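You operate a simulated robot arm through the tools that you are given. There is no shell and no other tool.

The job below is to be done with a simulated robot arm. You get a single attempt, and the scene is never put back.

JOB
Fold the empty yellow sack and put it in the teal packing drawer.
Fine: fold it with the board's flap and lay the flap back; close the drawer. Where these are worked on the way, their far stop is far enough and under half their travel is too little: teal packing drawer.

Only the result counts: the job must be done as asked and must still hold three seconds after the hand-in. Knocking over, shifting, dropping, spilling or breaking anything else fails it. Flat cloth is picked up by pressing the open fingertips on it (5 to 10 N) and closing them slowly along it; thin cloth reads only 2 to 8 mm in the jaws.

ROBOT AND FRAMES
A 6-joint arm with a two-finger gripper, fixed in place. Base frame: the origin is on the floor under the middle of its stand, x ahead of it, y to its left, z up; the work surface is at about z = 860. Readings come in mm, rad, newtons and seconds.
It reaches about 1572 mm from its shoulder. Its first joint turns from -2.897 to 2.897 rad. Payload 2.45 kg.
The tool frame sits at the grasp point between the pads (the TCP): z along the fingers, y along the line on which they close. The tips reach 20 mm beyond it. The gripper opens to 140 mm; its body begins 168 mm behind the TCP.
Orientation is that of the tool frame in the base frame, as a unit quaternion [x, y, z, w]. With the fingers straight down and closing along the base's y, the tool's x points along the base's -x, its y along +y and its z along -z.

CONTROLS
- The arm moves only by the tool jog_arm. Its argument "motion" is a list of rows, each a list of 7 numbers: the shift along the base's x, y, z in mm, then the turn, a rotation vector about the base's x, y, z in degrees, then the gripper command, from -1 (fully open) to 1 (shut), values between in proportion. In form: [[tx, ty, tz, wx, wy, wz, hand], ...]. A call has 1 to 20 rows; each row shifts and turns the commanded pose from where the row before left it. Each row takes 0.2 s and may step no farther than 50 mm and 0.15 rad from the row before; otherwise, or with a gripper value out of range, the whole call is refused. Where a pose cannot be reached the arm comes as near as it can. A force on the tool above 90 N (or 10 N above the force at the start of the call, whichever is more), or a blocked arm, ends the call early, and 0.2 s more pass. Each finger travels about 45 mm/s and halts on what it meets, pressing with about 35 N; the grip force reading is that of the motor and also rises with nothing between the fingers. The clock runs only during rows and for 0.2 s after the last one: add rows that do not move to give the fingers time. It gives the time, the measured TCP pose, the force on the tool (base axes), the opening and the grip force at its end, in the units of the frame above (readings bear some noise), with the torque about the TCP (base axes, N m) and any sound that the robot's microphone picked up.
- Cameras (640 x 400 px; columns grow to the right, rows downward): "scene" is fixed at [48.4, 649.7, 1620.8]; the picture's right is [0.08, -1.00, 0.00], its down [-0.68, -0.06, -0.73] and it looks along [0.73, 0.06, -0.68] (base axes); focal length 360 px, centre (320, 200). "wrist" rides on the gripper at [78, 11, -209] in the tool frame; the picture's right is [-0.14, 0.99, 0.00], its down [-0.92, -0.13, -0.37] and it looks along [-0.36, -0.05, 0.93] (tool axes); focal length 280 px, centre (320, 200).
- get_image(camera): a new picture of that camera. The clock stands still meanwhile.
- probe_pixels(camera, pixels): there is no depth. For up to 12 entries [column, row, z] of the newest picture of that camera ("zoom" is the newest enlarged one), the place [x, y] in the base frame at which the ray of that pixel passes the height z, good to about 2 mm. The clock stands still meanwhile.
- zoom(camera, box): a new picture of the part [left, top, right, bottom] of that camera's present view, enlarged. The clock stands still meanwhile.
- sign_off(): hands the job in; it is judged then, once.

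Open the gripper and draw the arm clear of the work before you hand the job in, unless the task says otherwise.

The tools are called as a command line: name --pt "numbers of a row" for each row, then --argument value for the rest, lists and objects as JSON in quotes. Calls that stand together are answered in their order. jog_arm: Moves the arm, as the interface text tells. Its arguments: {"type":"object","properties":{"motion":{"type":"array"}},"required":["motion"]} The other tools are called the same way: get_image (camera) takes a picture; probe_pixels (camera, pixels) gives the place at which the rays of pixels pass given heights; zoom (camera, box) takes an enlarged picture of a part of a camera's view; sign_off () hands the job in.

At the start:

```text
time_s: 0.0
ee_pos: [681.9, 338.8, 1207.4]
ee_rot: [0.0, 1.0, 0.0, 0.0]
force: [0.8, 0.0, -0.2]
torque: [-0.05, -0.02, -0.03]
grip_width: 139.8
gripper_force: 0.0
```

scene: 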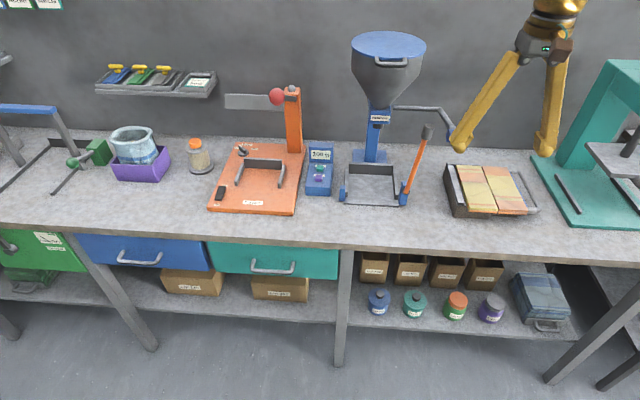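
wrist: 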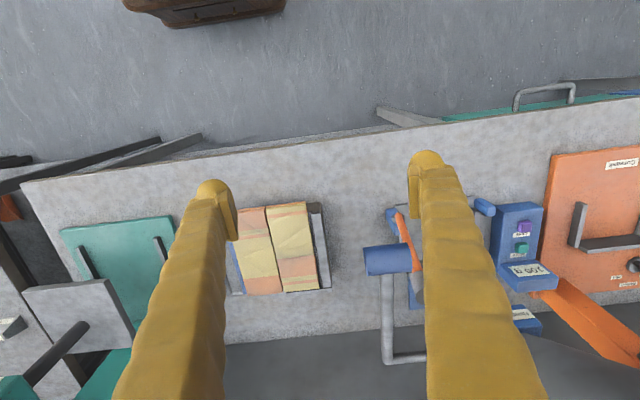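

The scene view shows a bench with several devices, the teal drawer around (275,262), and yellowish/orange things in a tray at (490,190). I'll enlarge the parts to find the sack and the folding board.

zoom --camera "scene" --box '[180, 70, 340, 220]'

zoom --camera "scene" --box '[420, 130, 640, 260]'

zoom --camera "scene" --box '[0, 40, 220, 200]'

zoom --camera "scene" --box '[0, 200, 340, 400]'

zoom --camera "scene" --box '[330, 20, 470, 220]'

```text
2.67 times, centred on (260, 145) of scene
```

zoom: 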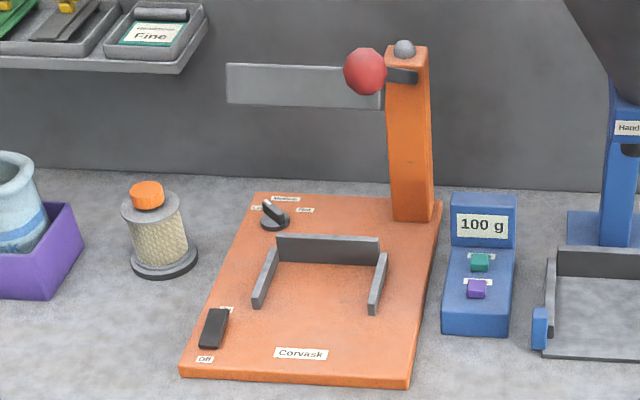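

```text
2.91 times, centred on (530, 195) of scene
```

zoom: 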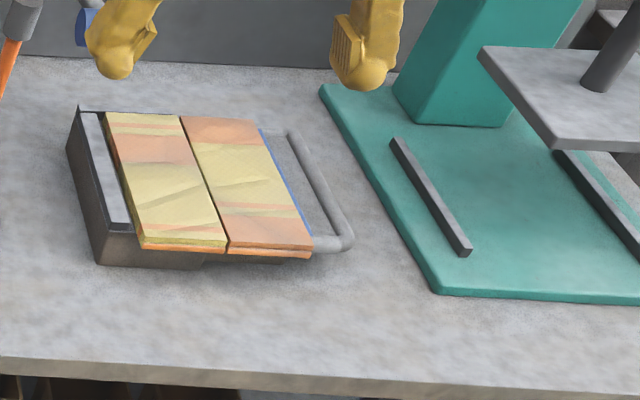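

```text
2.50 times, centred on (110, 120) of scene
```

zoom: 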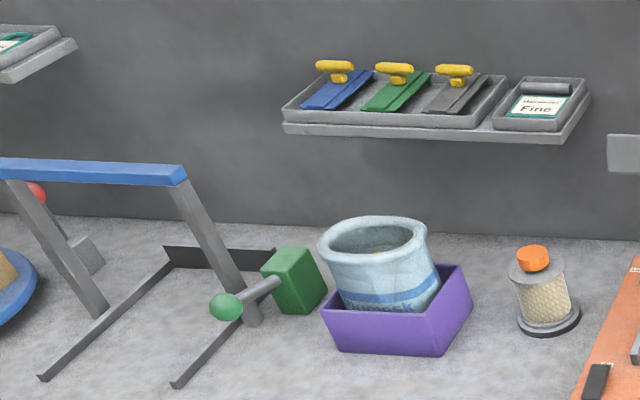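

```text
1.88 times, centred on (170, 300) of scene
```

zoom: 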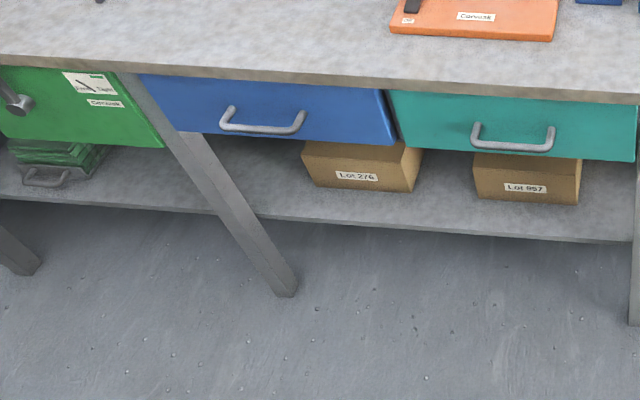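

```text
2.00 times, centred on (400, 120) of scene
```

zoom: 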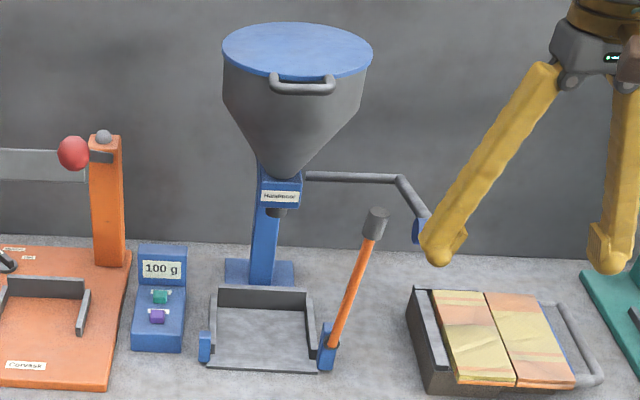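

The sack appears to lie across a two-leaf board at (490,190), with a wire loop handle on its right (-y) side, probably on the flap. I'll enlarge further and get positions.

zoom --camera "wrist" --box '[200, 180, 360, 310]'

zoom --camera "scene" --box '[435, 150, 547, 225]'

probe_pixels --camera "scene" --pixels '[[445, 168, 880], [455, 217, 860], [457, 210, 900], [484, 168, 900], [498, 212, 900], [526, 212, 900], [508, 168, 900], [541, 212, 900], [521, 172, 900], [275, 267, 800], [252, 262, 800], [297, 265, 800]]'

```text
3.08 times, centred on (280, 245) of wrist
```

zoom: 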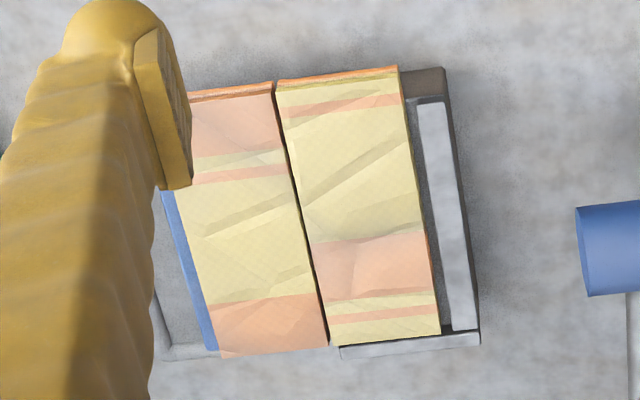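

```text
5.33 times, centred on (491, 188) of scene
```

zoom: 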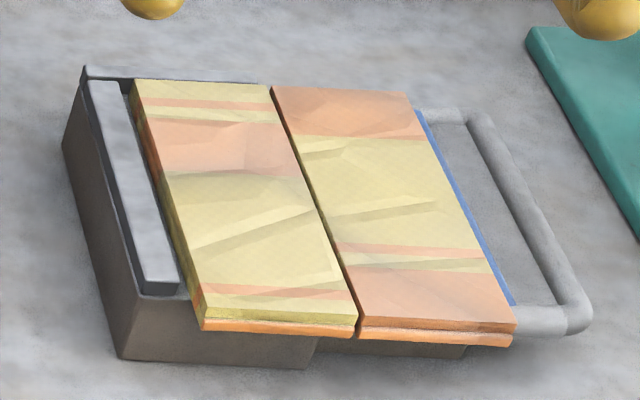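

```text
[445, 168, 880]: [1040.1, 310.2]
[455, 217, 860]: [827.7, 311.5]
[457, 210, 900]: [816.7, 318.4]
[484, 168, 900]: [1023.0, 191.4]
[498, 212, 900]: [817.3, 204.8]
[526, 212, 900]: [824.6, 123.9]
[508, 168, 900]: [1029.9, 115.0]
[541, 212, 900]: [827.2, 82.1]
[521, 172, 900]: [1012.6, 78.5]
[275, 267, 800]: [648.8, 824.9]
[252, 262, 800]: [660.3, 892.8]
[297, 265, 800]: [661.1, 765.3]
```

The board has a dark box base on the left (+y) with raised stops, and a blue flap with a wire loop on the right (-y). Before moving, I'll triangulate the hopper's crank grip at scene (452,135) / wrist (393,260), and the loop handle, so I can keep clear of them.

probe_pixels --camera "scene" --pixels '[[452, 135, 1000], [452, 135, 1100], [452, 135, 1200], [388, 45, 1300], [388, 45, 1400], [372, 155, 860], [425, 132, 1000], [425, 132, 1100]]'

probe_pixels --camera "wrist" --pixels '[[393, 260, 1000], [393, 260, 1100], [393, 260, 1200], [400, 225, 1000], [400, 225, 1050], [425, 360, 1100], [425, 360, 1200]]'

```text
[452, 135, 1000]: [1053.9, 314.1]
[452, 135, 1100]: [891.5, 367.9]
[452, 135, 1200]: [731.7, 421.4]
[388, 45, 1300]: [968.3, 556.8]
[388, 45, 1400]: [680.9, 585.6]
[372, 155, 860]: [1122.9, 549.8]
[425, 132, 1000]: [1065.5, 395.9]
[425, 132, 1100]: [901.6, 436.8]
```

```text
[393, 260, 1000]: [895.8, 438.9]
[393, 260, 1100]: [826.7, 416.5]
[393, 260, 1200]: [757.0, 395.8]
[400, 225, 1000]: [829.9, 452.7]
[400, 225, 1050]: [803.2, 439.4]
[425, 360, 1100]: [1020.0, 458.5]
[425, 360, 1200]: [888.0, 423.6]
```

The crank grip triangulates to about (780, 403, 1170), close to the gripper, so I move away in -y first, then forward to look at the board.

jog_arm --pt "0 -40 0 0 0 0 -1" --pt "0 -40 0 0 0 0 -1" --pt "0 -40 0 0 0 0 -1" --pt "0 -40 0 0 0 0 -1" --pt "30 0 0 0 0 0 -1" --pt "30 0 0 0 0 0 -1" --pt "30 0 0 0 0 0 -1" --pt "0 0 -40 0 0 0 -1" --pt "0 0 -40 0 0 0 -1" --pt "0 0 0 0 0 0 -1"

get_image --camera "wrist"

get_image --camera "scene"

```text
time_s: 2.2
ee_pos: [768.9, 180.0, 1126.5]
ee_rot: [0.001, 1.0, 0.0, 0.001]
force: [0.3, 0.1, -0.1]
torque: [0.02, 0.0, 0.0]
grip_width: 139.9
gripper_force: 0.0
```

```text
taken
```

wrist: 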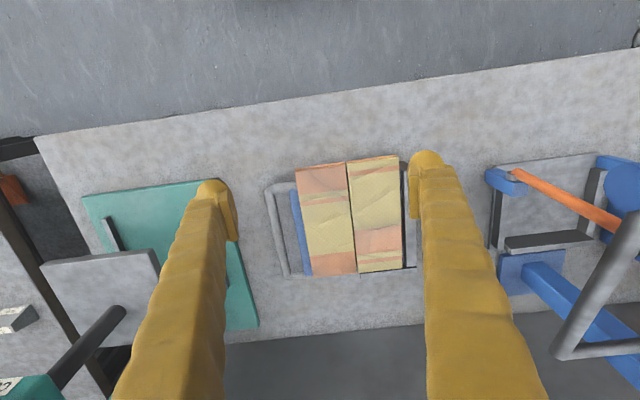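

```text
taken
```

scene: 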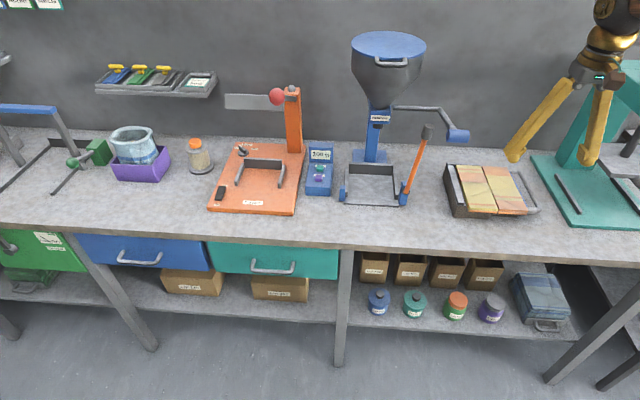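

The arm is clear of the crank. I'll enlarge the board in both views.

zoom --camera "wrist" --box '[255, 140, 425, 290]'

probe_pixels --camera "wrist" --pixels '[[297, 168, 900], [345, 162, 900], [400, 155, 900], [313, 276, 900], [358, 272, 900], [403, 267, 900], [268, 190, 900], [284, 275, 900], [292, 192, 900], [305, 274, 900]]'

zoom --camera "scene" --box '[435, 150, 547, 225]'

```text
2.67 times, centred on (340, 215) of wrist
```

zoom: 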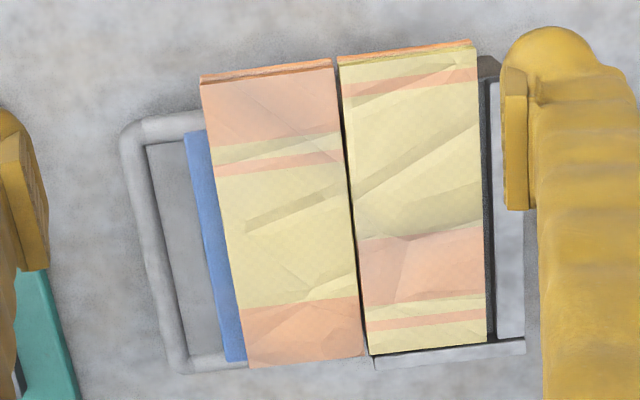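

```text
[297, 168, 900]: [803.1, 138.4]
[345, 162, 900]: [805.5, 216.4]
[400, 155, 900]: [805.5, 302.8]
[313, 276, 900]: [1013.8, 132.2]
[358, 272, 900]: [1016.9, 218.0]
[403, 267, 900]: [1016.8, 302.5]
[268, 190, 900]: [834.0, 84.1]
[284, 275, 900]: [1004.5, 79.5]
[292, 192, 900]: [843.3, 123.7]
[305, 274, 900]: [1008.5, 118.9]
```

```text
5.33 times, centred on (491, 188) of scene
```

zoom: 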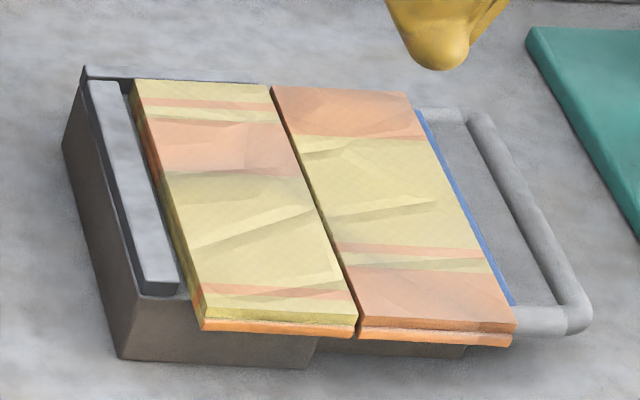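

I'll triangulate the heights of the sack top, loop, and box using matching corners in both views.

probe_pixels --camera "scene" --pixels '[[469, 210.5, 890], [469, 210.5, 910], [469, 210.5, 930], [527.5, 211, 890], [527.5, 211, 910], [541, 208, 880], [541, 208, 900], [541, 208, 920], [519.6, 172, 880], [519.6, 172, 900], [519.6, 172, 920]]'

probe_pixels --camera "wrist" --pixels '[[398, 157, 890], [398, 157, 910], [398, 157, 930], [295.3, 170, 890], [295.3, 170, 910], [269, 190, 880], [269, 190, 900], [269, 190, 920], [287, 275, 880], [287, 275, 900], [287, 275, 920]]'

```text
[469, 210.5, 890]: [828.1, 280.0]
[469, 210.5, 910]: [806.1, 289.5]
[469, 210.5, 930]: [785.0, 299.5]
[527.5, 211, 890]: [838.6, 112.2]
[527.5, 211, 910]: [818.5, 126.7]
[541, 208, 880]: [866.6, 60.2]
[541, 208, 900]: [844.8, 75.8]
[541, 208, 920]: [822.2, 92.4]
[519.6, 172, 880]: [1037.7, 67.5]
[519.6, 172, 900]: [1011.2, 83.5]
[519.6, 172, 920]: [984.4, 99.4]
```

```text
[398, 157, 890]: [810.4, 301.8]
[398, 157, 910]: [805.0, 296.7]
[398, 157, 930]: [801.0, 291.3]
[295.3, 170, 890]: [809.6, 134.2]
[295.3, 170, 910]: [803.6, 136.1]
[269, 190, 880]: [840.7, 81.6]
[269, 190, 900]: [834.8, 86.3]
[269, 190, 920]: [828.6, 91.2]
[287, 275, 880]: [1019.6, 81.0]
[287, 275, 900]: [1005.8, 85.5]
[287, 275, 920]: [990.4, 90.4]
```

The sack top sits at z≈915 and the wire loop runs along x from about 832 to 1005 at y≈88, z≈908. Before choosing an approach direction I'll map the teal press on the -y side and the hopper parts on the +y side.

probe_pixels --camera "wrist" --pixels '[[85, 196, 875], [258, 326, 875], [105, 218, 885], [155, 255, 1000], [155, 255, 1100], [155, 255, 1200], [155, 325, 1000], [155, 325, 1100], [40, 268, 1000], [40, 268, 1100]]'

probe_pixels --camera "scene" --pixels '[[531, 157, 875], [572, 228, 875], [610, 181, 1000], [610, 181, 1100], [585, 146, 1000], [585, 146, 1100], [585, 146, 1200], [437, 107, 1100], [437, 107, 1200], [395, 107, 1200], [427, 132, 1000], [405, 198, 880]]'

zoom --camera "scene" --box '[500, 20, 640, 240]'

zoom --camera "wrist" --box '[0, 140, 260, 400]'

zoom --camera "wrist" --box '[400, 130, 640, 400]'

```text
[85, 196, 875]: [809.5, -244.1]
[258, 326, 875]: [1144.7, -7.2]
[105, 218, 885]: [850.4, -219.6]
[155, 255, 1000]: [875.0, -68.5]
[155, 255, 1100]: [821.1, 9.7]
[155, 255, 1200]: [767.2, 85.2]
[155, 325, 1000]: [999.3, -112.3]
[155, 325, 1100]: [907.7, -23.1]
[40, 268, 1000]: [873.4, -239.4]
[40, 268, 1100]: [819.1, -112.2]
```

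```text
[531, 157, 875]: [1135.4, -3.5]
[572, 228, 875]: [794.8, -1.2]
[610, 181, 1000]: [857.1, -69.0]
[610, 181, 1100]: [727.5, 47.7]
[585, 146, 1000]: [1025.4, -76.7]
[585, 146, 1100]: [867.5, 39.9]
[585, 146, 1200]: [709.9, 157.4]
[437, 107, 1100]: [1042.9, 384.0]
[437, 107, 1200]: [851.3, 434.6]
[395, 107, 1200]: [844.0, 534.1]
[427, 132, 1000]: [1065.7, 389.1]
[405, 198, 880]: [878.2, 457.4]
```

```text
1.82 times, centred on (570, 130) of scene
```

zoom: 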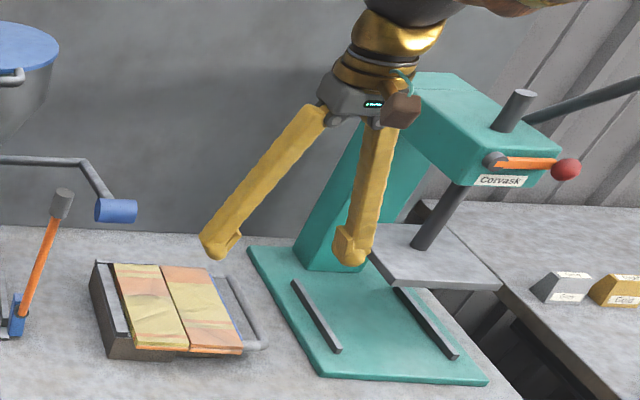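

```text
1.54 times, centred on (130, 270) of wrist
```

zoom: 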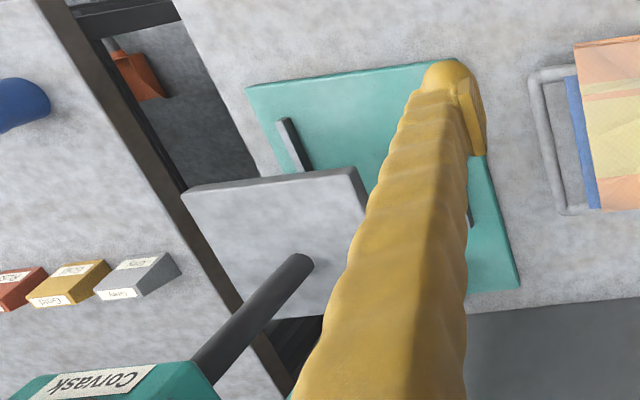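

```text
1.48 times, centred on (520, 265) of wrist
```

zoom: 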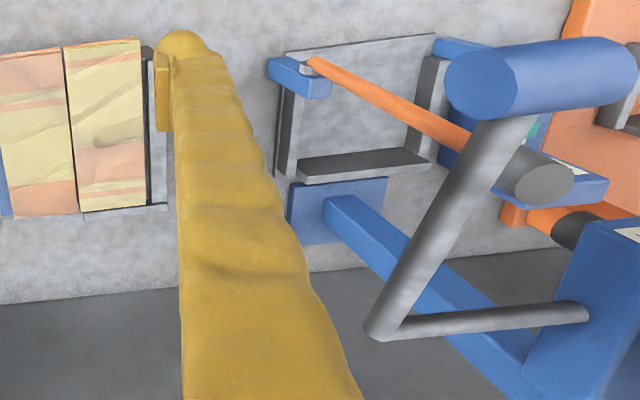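

The press plate's near corner is at about (865,-69,1000), and the hopper crank occupies roughly (780–870, 375–435, 1170–1190). So the space on both sides of the board is limited. I'll shut the gripper here in free air to learn how thick the fingertips are, and look.

jog_arm --pt "0 0 0 0 0 0 1" --pt "0 0 0 0 0 0 1" --pt "0 0 0 0 0 0 1" --pt "0 0 0 0 0 0 1" --pt "0 0 0 0 0 0 1" --pt "0 0 0 0 0 0 1" --pt "0 0 0 0 0 0 1" --pt "0 0 0 0 0 0 1" --pt "0 0 0 0 0 0 1"

get_image --camera "wrist"

zoom --camera "scene" --box '[480, 20, 640, 230]'

```text
time_s: 4.2
ee_pos: [769.4, 179.1, 1127.7]
ee_rot: [0.0, 1.0, 0.0, 0.001]
force: [0.6, 0.5, 0.6]
torque: [0.01, -0.03, -0.02]
grip_width: 0.2
gripper_force: 29.5
```

```text
taken
```

wrist: 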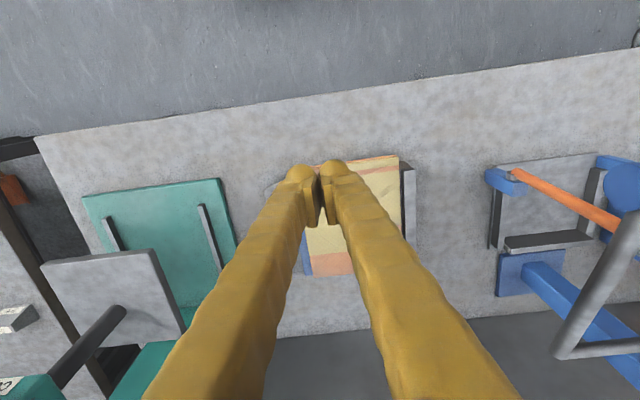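

```text
1.90 times, centred on (560, 125) of scene
```

zoom: 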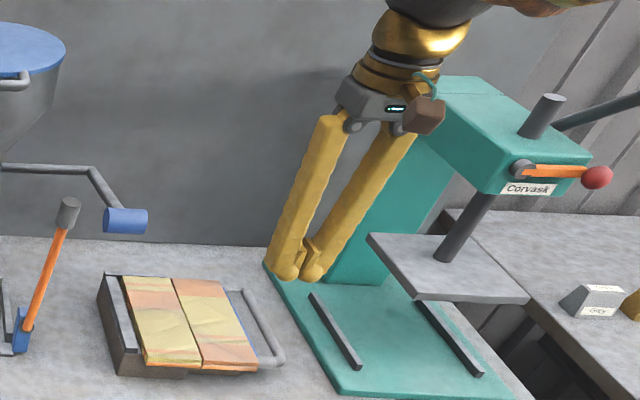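

Each fingertip is about 25 mm thick, and the fingers converge as they shut. Next I'll locate the press head and the crank corner so I can choose safe gripper tilts.

probe_pixels --camera "zoom" --pixels '[[488, 195, 1150], [488, 195, 1250], [488, 195, 1350], [410, 85, 1250], [410, 85, 1350], [92, 168, 1150], [92, 168, 1200], [105, 220, 1150], [148, 215, 1150], [70, 205, 1050], [70, 205, 1100]]'

probe_pixels --camera "wrist" --pixels '[[62, 390, 1150], [62, 390, 1250], [115, 385, 1200], [185, 352, 1000], [185, 352, 1100], [562, 350, 1150], [562, 350, 1200], [600, 190, 1100], [600, 190, 1150], [170, 275, 1000]]'

zoom --camera "wrist" --box '[240, 140, 440, 300]'

```text
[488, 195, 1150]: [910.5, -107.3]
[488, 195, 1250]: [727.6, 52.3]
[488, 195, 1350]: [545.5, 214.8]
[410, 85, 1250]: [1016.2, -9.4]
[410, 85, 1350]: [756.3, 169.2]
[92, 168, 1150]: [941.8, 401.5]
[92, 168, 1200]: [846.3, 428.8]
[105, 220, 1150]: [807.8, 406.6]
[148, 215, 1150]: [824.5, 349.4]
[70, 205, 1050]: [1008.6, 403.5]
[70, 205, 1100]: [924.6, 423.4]
```

```text
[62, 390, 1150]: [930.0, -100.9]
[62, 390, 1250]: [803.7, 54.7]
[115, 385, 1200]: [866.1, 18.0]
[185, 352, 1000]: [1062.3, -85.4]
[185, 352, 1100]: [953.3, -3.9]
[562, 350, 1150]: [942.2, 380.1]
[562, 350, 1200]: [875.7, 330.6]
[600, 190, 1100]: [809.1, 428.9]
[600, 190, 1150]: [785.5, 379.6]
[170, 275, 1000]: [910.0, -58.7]
```

```text
2.50 times, centred on (340, 220) of wrist
```

zoom: 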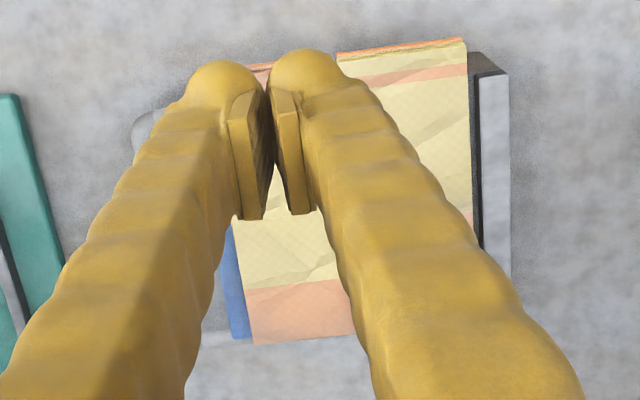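

The crank arm sits at about y≈393, z≈1140–1170 for x 785–957, and the press head is at x>920, y<-103. So I'll grip the loop's outer rod near its front end with the tool pitched back toward the robot (about 40°) and leaning to -y, which avoids both. Moving to a pre-approach pose in front of the loop with the fingers part open.

jog_arm --pt "-6 -24 -16 0 -8 0 0.3" --pt "-6 -24 -16 0 -8 0 0.3" --pt "-6 -24 -16 0 -8 0 0.3" --pt "-6 -24 -16 0 -8 0 0.3" --pt "-6 -24 -16 0 -8 0 0.3" --pt "0 0 -10 7 0 0 0.3" --pt "0 0 -10 7 0 0 0.3" --pt "0 0 -10 7 0 0 0.3" --pt "0 0 -10 7 0 0 0.3" --pt "0 0 0 0 0 0 0.3"

get_image --camera "wrist"

get_image --camera "scene"

```text
time_s: 6.4
ee_pos: [734.8, 60.6, 1012.1]
ee_rot: [0.055, 0.929, 0.171, 0.324]
force: [0.8, -0.7, -0.3]
torque: [-0.05, 0.07, 0.01]
grip_width: 49.3
gripper_force: 0.1
out of reach, approached as far as the arm can: row 6, 7
```

```text
taken
```

wrist: 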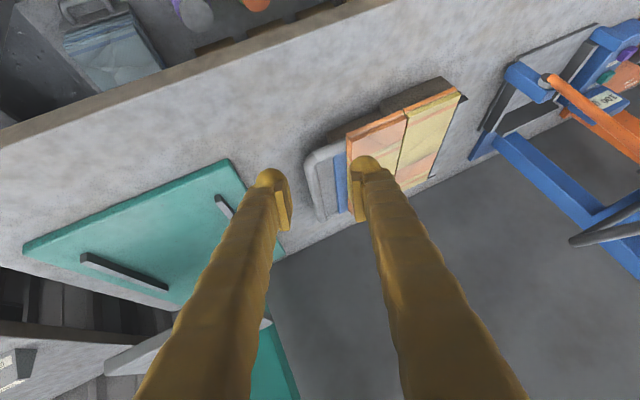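

```text
taken
```

scene: 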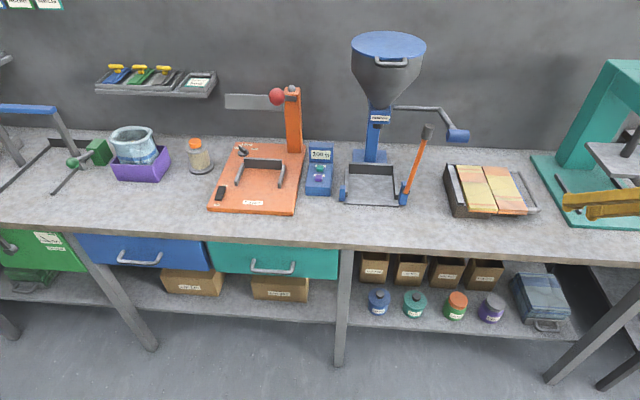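

The loop is visible at (320,185) in the wrist view and the arm ended slightly off the commanded pose. I'll hold a few empty rows to see whether it settles.

jog_arm --pt "0 0 0 0 0 0 0.3" --pt "0 0 0 0 0 0 0.3" --pt "0 0 0 0 0 0 0.3"

zoom --camera "wrist" --box '[280, 60, 500, 240]'

```text
time_s: 7.2
ee_pos: [735.4, 60.0, 1011.3]
ee_rot: [0.058, 0.929, 0.17, 0.325]
force: [0.8, 0.2, 0.1]
torque: [-0.02, 0.02, -0.03]
grip_width: 49.3
gripper_force: 0.0
```

```text
2.22 times, centred on (390, 150) of wrist
```

zoom: 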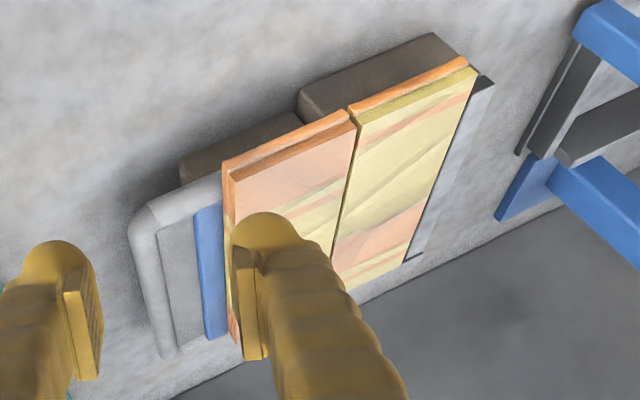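

The commanded lean was limited to about 20°, which is workable. I'll probe loop points from this new viewpoint to fix the rod's height and position.

probe_pixels --camera "zoom" --pixels '[[132, 225, 890], [132, 225, 900], [132, 225, 910], [132, 225, 920], [155, 300, 900], [155, 300, 910], [210, 260, 900], [210, 260, 910], [225, 160, 915], [225, 160, 925], [347, 108, 915], [347, 108, 925]]'

zoom --camera "scene" --box '[440, 150, 552, 225]'

```text
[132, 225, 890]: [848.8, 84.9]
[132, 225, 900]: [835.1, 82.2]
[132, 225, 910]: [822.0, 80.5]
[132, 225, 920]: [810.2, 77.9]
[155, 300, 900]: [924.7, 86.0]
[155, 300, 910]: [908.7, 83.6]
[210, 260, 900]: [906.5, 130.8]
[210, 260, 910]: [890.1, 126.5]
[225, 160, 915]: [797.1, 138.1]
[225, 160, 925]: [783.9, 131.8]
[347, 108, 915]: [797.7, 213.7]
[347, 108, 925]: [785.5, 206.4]
```

```text
5.33 times, centred on (496, 188) of scene
```

zoom: 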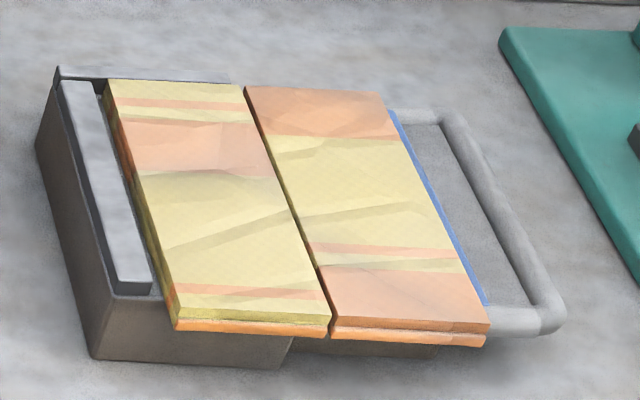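

I'll zoom tighter on the loop rod in the wrist view to get its edges.

zoom --camera "wrist" --box '[295, 130, 375, 230]'

zoom --camera "scene" --box '[505, 160, 550, 220]'

```text
4.00 times, centred on (335, 180) of wrist
```

zoom: 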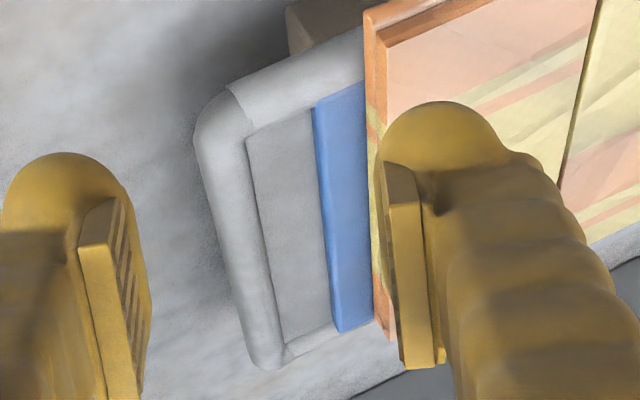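

```text
6.67 times, centred on (528, 190) of scene
```

zoom: 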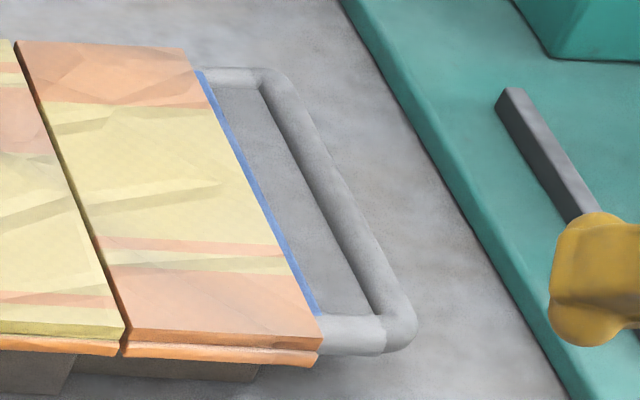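

Rod centreline is at scene-zoom (335,205)/(395,325)/(285,105) and wrist (315.8,191.3)/(310.5,165)/(321,215). I'll probe these at several heights and find where the y values agree.

probe_pixels --camera "zoom" --pixels '[[335, 205, 890], [335, 205, 900], [335, 205, 910], [388, 305, 890], [388, 305, 900], [388, 305, 910], [287, 110, 890], [287, 110, 900], [287, 110, 910], [280, 215, 900], [280, 215, 910]]'

probe_pixels --camera "wrist" --pixels '[[315.75, 191.25, 890], [315.75, 191.25, 900], [315.75, 191.25, 910], [312, 171, 890], [312, 171, 900], [312, 171, 910], [319.5, 210, 890], [319.5, 210, 900], [319.5, 210, 910], [336, 185, 900], [336, 185, 910]]'

```text
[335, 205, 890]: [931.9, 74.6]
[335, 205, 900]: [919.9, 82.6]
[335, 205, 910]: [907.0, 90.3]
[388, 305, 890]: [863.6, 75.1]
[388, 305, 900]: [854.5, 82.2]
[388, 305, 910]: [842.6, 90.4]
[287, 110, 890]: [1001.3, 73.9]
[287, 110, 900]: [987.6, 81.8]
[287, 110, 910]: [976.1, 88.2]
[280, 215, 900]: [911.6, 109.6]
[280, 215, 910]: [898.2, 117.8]
```

```text
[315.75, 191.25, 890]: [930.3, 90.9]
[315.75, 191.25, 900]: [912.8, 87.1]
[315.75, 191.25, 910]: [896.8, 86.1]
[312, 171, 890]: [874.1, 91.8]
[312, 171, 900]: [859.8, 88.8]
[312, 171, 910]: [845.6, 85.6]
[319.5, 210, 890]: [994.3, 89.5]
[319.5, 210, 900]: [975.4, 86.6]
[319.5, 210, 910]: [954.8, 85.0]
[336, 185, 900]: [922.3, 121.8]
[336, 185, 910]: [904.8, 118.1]
```

The rod centreline comes out at y≈86.5, z≈905, and the sack top at z≈910. With tool direction ≈(0.625,0.267,-0.733), I move to a pre-grasp point 60 mm back along it, with the opening set to about 36 mm, and check visually.

jog_arm --pt "24 2.1 -14.1 0 0 0 0.486" --pt "24 2.1 -14.1 0 0 0 0.486" --pt "24 2.1 -14.1 0 0 0 0.486" --pt "24 2.1 -14.1 0 0 0 0.486" --pt "0 0 0 0 0 0 0.486" --pt "0 0 0 0 0 0 0.486"

get_image --camera "wrist"

zoom --camera "scene" --box '[480, 130, 600, 230]'

```text
time_s: 8.6
ee_pos: [830.5, 70.3, 954.8]
ee_rot: [0.058, 0.929, 0.17, 0.325]
force: [0.3, 0.2, 0.3]
torque: [-0.01, -0.01, 0.0]
grip_width: 35.9
gripper_force: 0.1
```

```text
taken
```

wrist: 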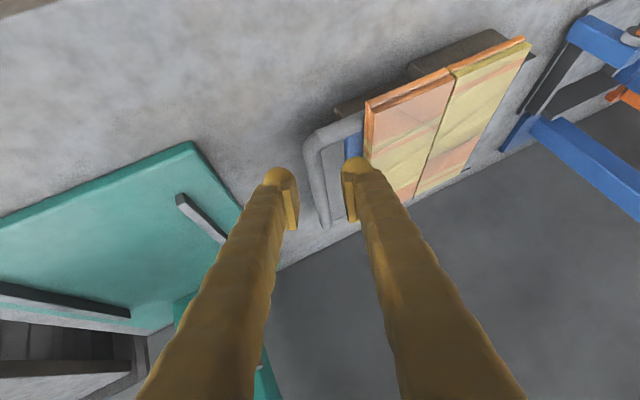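

```text
4.00 times, centred on (540, 180) of scene
```

zoom: 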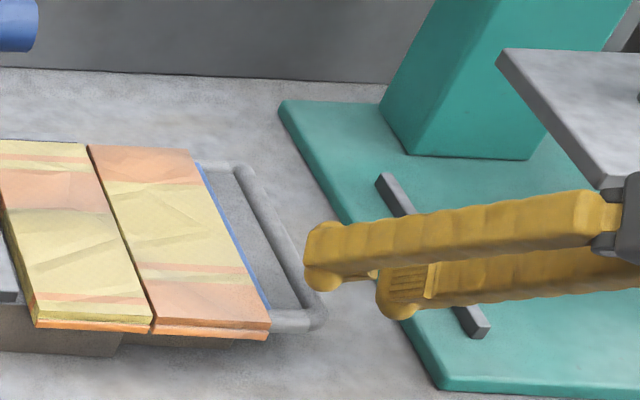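

The rod lies between the open fingers in the wrist view (rod at (320,190), fingers at (290,195) and (352,190)). Advancing two thirds of the way along the tool axis, then checking.

jog_arm --pt "12.8 4.7 -14.6 0 0 0 0.486" --pt "12.8 4.7 -14.6 0 0 0 0.486" --pt "0 0 0 0 0 0 0.486"

zoom --camera "wrist" --box '[240, 90, 440, 250]'

zoom --camera "scene" --box '[490, 150, 570, 220]'

```text
time_s: 9.4
ee_pos: [857.1, 79.0, 925.8]
ee_rot: [0.058, 0.928, 0.171, 0.325]
force: [-0.2, -0.6, -0.5]
torque: [0.0, 0.02, 0.01]
grip_width: 36.1
gripper_force: 0.0
```

```text
2.50 times, centred on (340, 170) of wrist
```

zoom: 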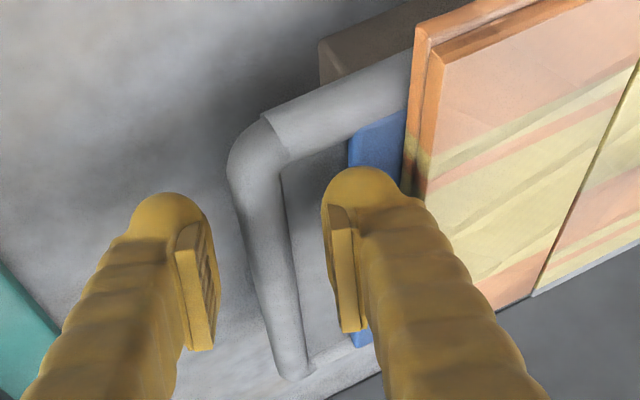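

```text
5.71 times, centred on (530, 185) of scene
```

zoom: 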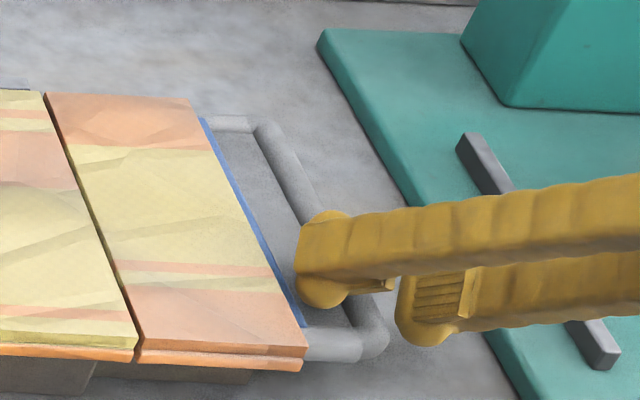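

Good alignment; no contact. Advancing the last third to straddle the rod.

jog_arm --pt "6 2.6 -7.5 0 0 0 0.486" --pt "6 2.6 -7.5 0 0 0 0.486" --pt "0 0 0 0 0 0 0.486"

zoom --camera "wrist" --box '[240, 90, 440, 250]'

zoom --camera "scene" --box '[490, 150, 570, 220]'

```text
time_s: 10.2
ee_pos: [869.6, 82.5, 912.2]
ee_rot: [0.058, 0.928, 0.171, 0.326]
force: [-12.2, -28.1, 34.3]
torque: [1.18, 0.25, 0.58]
grip_width: 28.6
gripper_force: 0.1
```

```text
2.50 times, centred on (340, 170) of wrist
```

zoom: 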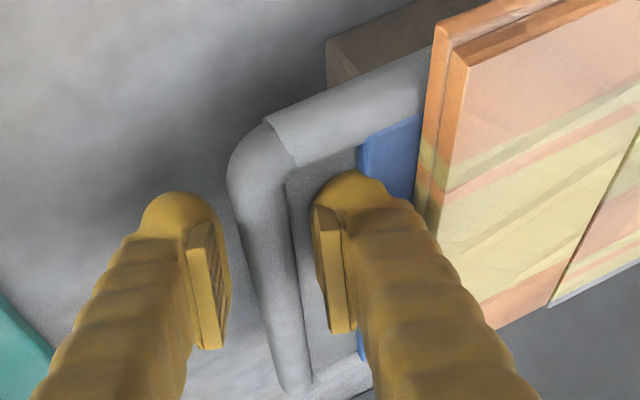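

```text
5.71 times, centred on (530, 185) of scene
```

zoom: 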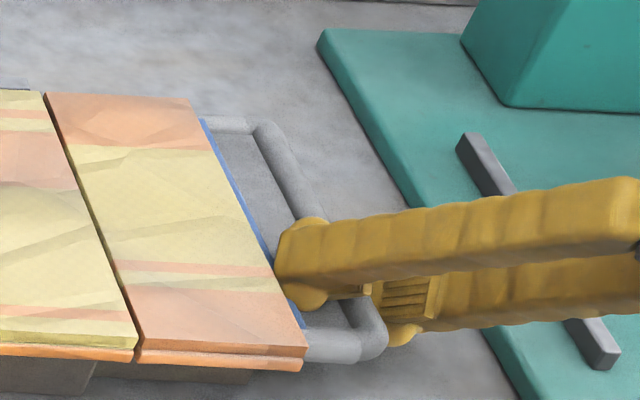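

Inner finger is touching the flap edge (force ≈45 N, jaws pushed to 28.6 mm), but the tips are already about 7 mm below the rod's centre. Closing moves that finger away from the edge, so I close now while staying put.

jog_arm --pt "0 0 0 0 0 0 0.62" --pt "0 0 0 0 0 0 0.75" --pt "0 0 0 0 0 0 1" --pt "0 0 0 0 0 0 1" --pt "0 0 0 0 0 0 1"

zoom --camera "wrist" --box '[240, 90, 440, 250]'

zoom --camera "scene" --box '[490, 150, 570, 220]'

```text
time_s: 11.4
ee_pos: [869.5, 83.8, 910.4]
ee_rot: [0.057, 0.928, 0.17, 0.325]
force: [24.5, 14.1, 23.3]
torque: [0.13, -0.27, -0.01]
grip_width: 10.8
gripper_force: 37.7
```

```text
2.50 times, centred on (340, 170) of wrist
```

zoom: 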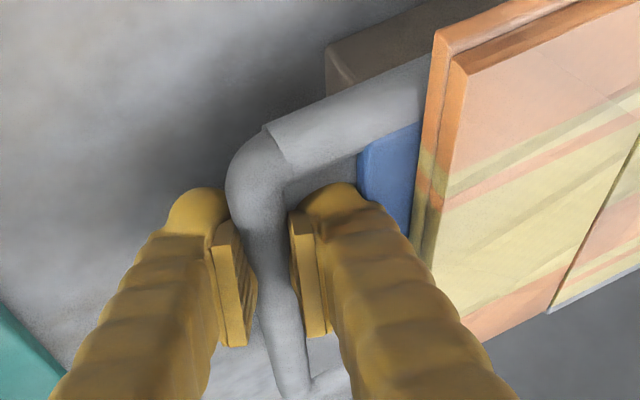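

```text
5.71 times, centred on (530, 185) of scene
```

zoom: 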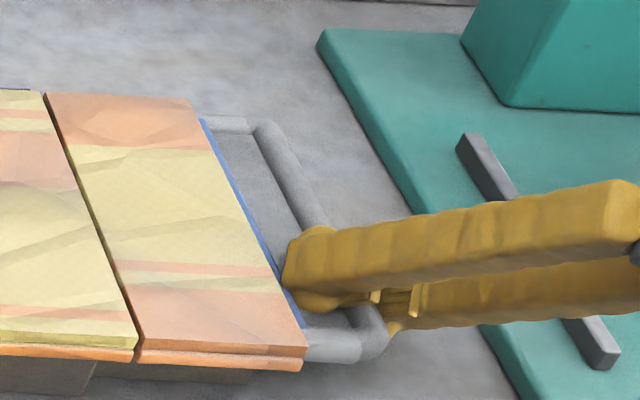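

The rod is held (10.8 mm, 38 N). Now I begin raising the flap along an arc about a hinge at y≈216, z≈905 (R≈130): first 20° in small steps, checking forces.

jog_arm --pt "0 0.5 11.3 0 0 0 1" --pt "0 1.5 11.3 0 0 0 1" --pt "0 2.5 11.1 0 0 0 1" --pt "0 3.4 10.8 0 0 0 1" --pt "0 0 0 0 0 0 1"

get_image --camera "scene"

zoom --camera "wrist" --box '[240, 50, 500, 250]'

```text
time_s: 12.4
ee_pos: [868.2, 82.0, 947.9]
ee_rot: [0.061, 0.929, 0.166, 0.324]
force: [-6.5, -20.4, 1.4]
torque: [-0.12, -0.01, -0.04]
grip_width: 10.9
gripper_force: 38.0
stopped in row 4: the force on the tool passed its limit at 94 N (the readings are from after the stop); the commanded pose is now the measured one
```

```text
taken
```

scene: 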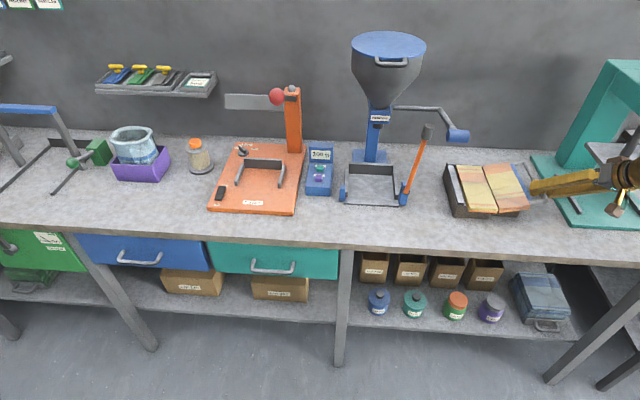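

```text
2.00 times, centred on (370, 150) of wrist
```

zoom: 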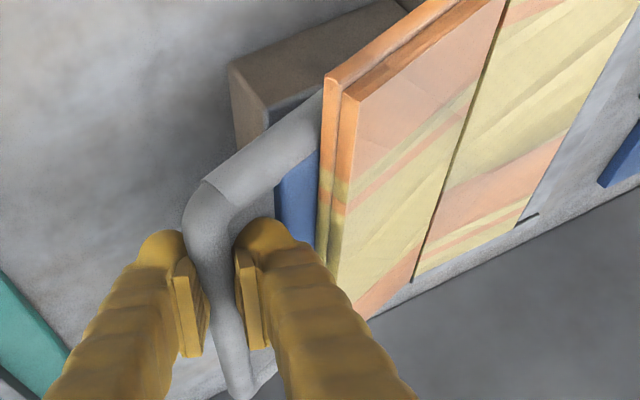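

The flap lifted about 35 mm, but the call stopped because my arc pushed toward the hinge: the rod barely moved in y, so the hinge axis must lie higher than I assumed. I'll look closely at how the rod sits in the jaws and at the flap's present angle.

zoom --camera "wrist" --box '[270, 110, 350, 200]'

zoom --camera "scene" --box '[440, 150, 560, 225]'

```text
4.44 times, centred on (310, 155) of wrist
```

zoom: 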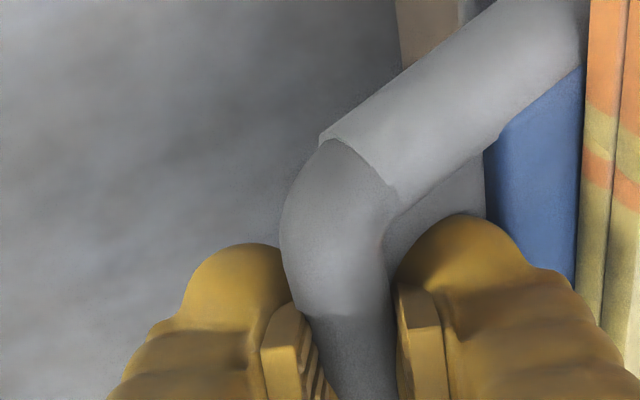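

```text
5.33 times, centred on (500, 188) of scene
```

zoom: 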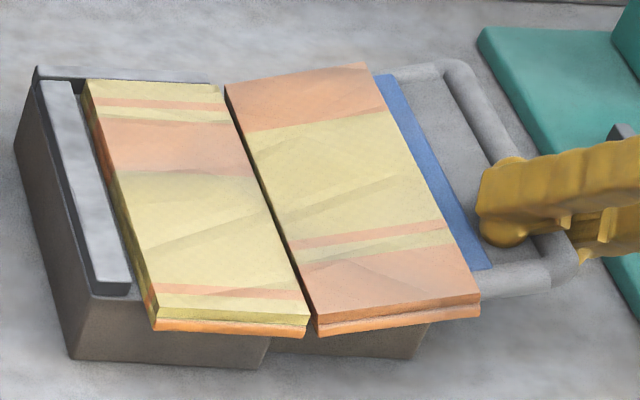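

The flap is up about 15° and the rod is still well between the pads; the residual force is −20 N in y. I'll relieve it with a small −y nudge and read the force before continuing.

jog_arm --pt "0 -2 0 0 0 0 1" --pt "0 0 0 0 0 0 1"

```text
time_s: 13.0
ee_pos: [869.5, 82.0, 949.0]
ee_rot: [0.06, 0.929, 0.168, 0.324]
force: [-3.0, -11.3, 0.6]
torque: [-0.1, 0.02, -0.02]
grip_width: 10.5
gripper_force: 38.0
```

Force fell to −11 N. One more −1.5 mm nudge, then continue lifting along an arc about a hinge at z≈918, in small steps.

jog_arm --pt "0 -1.5 0 0 0 0 1" --pt "0 1.5 11 0 0 0 1" --pt "0 2.5 10.9 0 0 0 1" --pt "0 0 0 0 0 0 1"

zoom --camera "wrist" --box '[270, 110, 350, 200]'

zoom --camera "scene" --box '[440, 140, 560, 225]'

```text
time_s: 14.0
ee_pos: [869.7, 86.5, 970.8]
ee_rot: [0.061, 0.929, 0.167, 0.324]
force: [-2.1, 16.5, -4.5]
torque: [0.21, 0.01, 0.1]
grip_width: 10.6
gripper_force: 37.9
```

```text
4.44 times, centred on (310, 155) of wrist
```

zoom: 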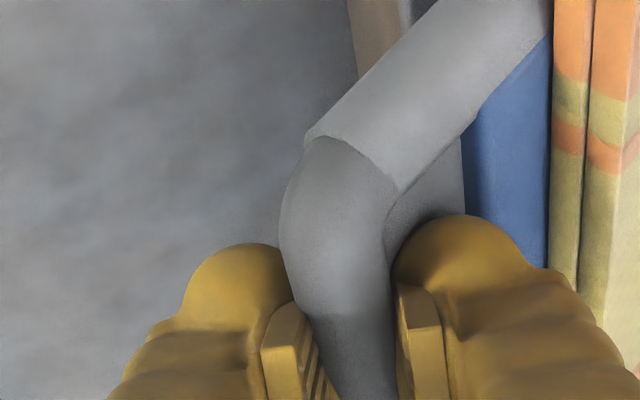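

```text
4.71 times, centred on (500, 182) of scene
```

zoom: 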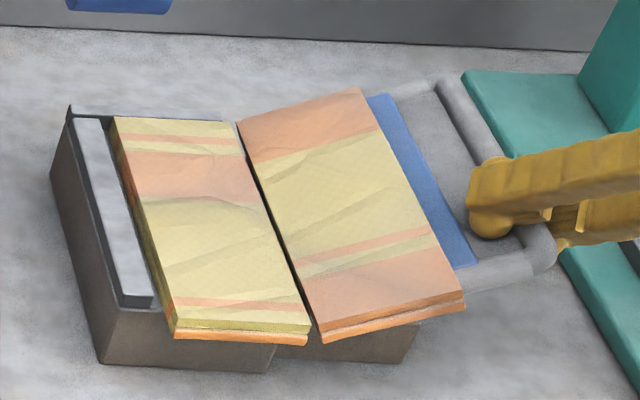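

Force is now +16 N in y (I'm lagging the rod slightly), so the arc direction is right. Continuing from about 21° to 41° with a small +y correction.

jog_arm --pt "0 6 10.4 0 0 0 1" --pt "0 6.5 10 0 0 0 1" --pt "0 6.3 9.4 0 0 0 1" --pt "0 7 8.9 0 0 0 1" --pt "0 0 0 0 0 0 1"

zoom --camera "wrist" --box '[270, 110, 350, 200]'

zoom --camera "scene" --box '[440, 130, 560, 225]'

```text
time_s: 15.2
ee_pos: [869.0, 109.2, 1010.8]
ee_rot: [0.062, 0.929, 0.166, 0.326]
force: [11.8, -61.5, 44.3]
torque: [-0.44, -0.47, -0.47]
grip_width: 11.3
gripper_force: 38.6
```

```text
4.44 times, centred on (310, 155) of wrist
```

zoom: 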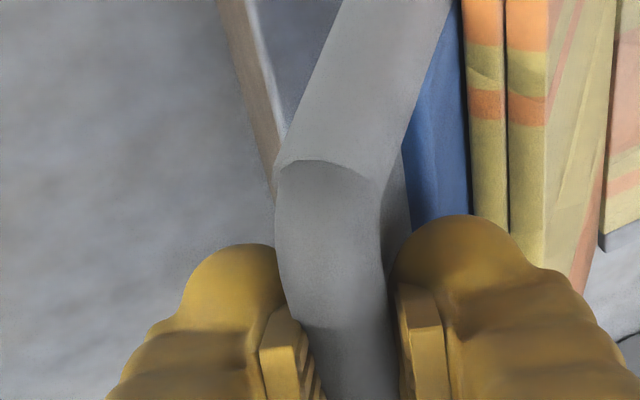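

```text
4.21 times, centred on (500, 178) of scene
```

zoom: 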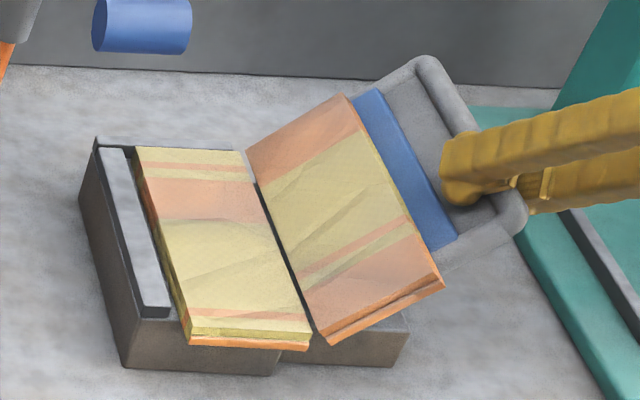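

Now the reaction is (−61, +44) N in (y,z), i.e. pushing radially outward: my path is slightly inside the rod's true arc. I'll ease outward by a few mm and read the change.

jog_arm --pt "0 -3 2.2 0 0 0 1" --pt "0 0 0 0 0 0 1" --pt "0 0 0 0 0 0 1"

```text
time_s: 16.0
ee_pos: [867.6, 108.0, 1011.0]
ee_rot: [0.061, 0.929, 0.167, 0.324]
force: [59.3, -5.9, 4.0]
torque: [-0.01, -0.36, -0.14]
grip_width: 10.5
gripper_force: 37.7
```

The y/z forces are now small, but x reads 59 N. I'll hold briefly and re-read, easing +1.5 mm in x (the direction the reaction pushes).

jog_arm --pt "1.5 0 0 0 0 0 1" --pt "0 0 0 0 0 0 1"

```text
time_s: 16.6
ee_pos: [867.5, 107.1, 1010.6]
ee_rot: [0.061, 0.929, 0.166, 0.324]
force: [-1.7, -4.6, 1.9]
torque: [-0.05, 0.0, -0.01]
grip_width: 10.2
gripper_force: 38.3
```

Forces are now near zero. I'll use the scene view of the sack's front corners (x stays 804 during rotation) to measure the flap's present angle and fix the hinge position.

zoom --camera "scene" --box '[450, 140, 550, 220]'

probe_pixels --camera "scene" --pixels '[[499.5, 208.9, 900], [499.5, 208.9, 910], [528.5, 197, 940], [528.5, 197, 950], [528.5, 197, 960], [528.5, 197, 970], [528.5, 197, 980]]'

```text
5.00 times, centred on (500, 180) of scene
```

zoom: 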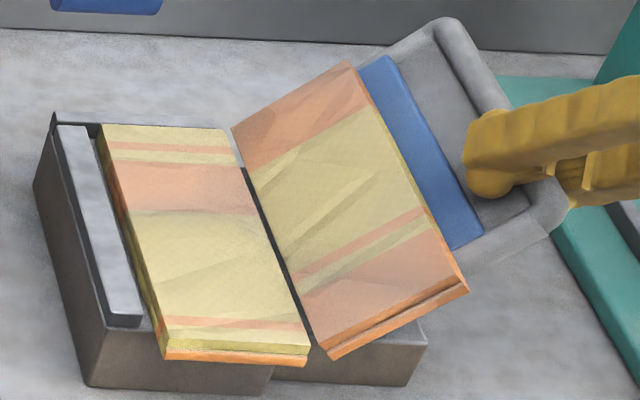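

```text
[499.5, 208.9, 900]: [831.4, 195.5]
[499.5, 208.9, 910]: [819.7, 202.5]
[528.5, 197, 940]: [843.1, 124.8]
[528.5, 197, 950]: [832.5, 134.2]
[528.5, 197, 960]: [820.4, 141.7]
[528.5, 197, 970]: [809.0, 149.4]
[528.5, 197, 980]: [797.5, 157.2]
```

Combining the readings with the sack corner, all points fit a hinge at about (y 225, z 919) with rod radius ≈140.7 mm, now at polar angle ≈35.6°. Continuing along that arc to about 52°.

jog_arm --pt "0 6.0 7.8 0 0 0 1" --pt "0 6.5 7.3 0 0 0 1" --pt "0 7.0 6.9 0 0 0 1" --pt "0 7.5 6.4 0 0 0 1" --pt "0 0 0 0 0 0 1"

```text
time_s: 17.8
ee_pos: [868.8, 135.4, 1037.3]
ee_rot: [0.061, 0.929, 0.166, 0.324]
force: [-48.8, 9.5, -13.7]
torque: [0.08, 0.4, 0.21]
grip_width: 10.3
gripper_force: 37.3
```

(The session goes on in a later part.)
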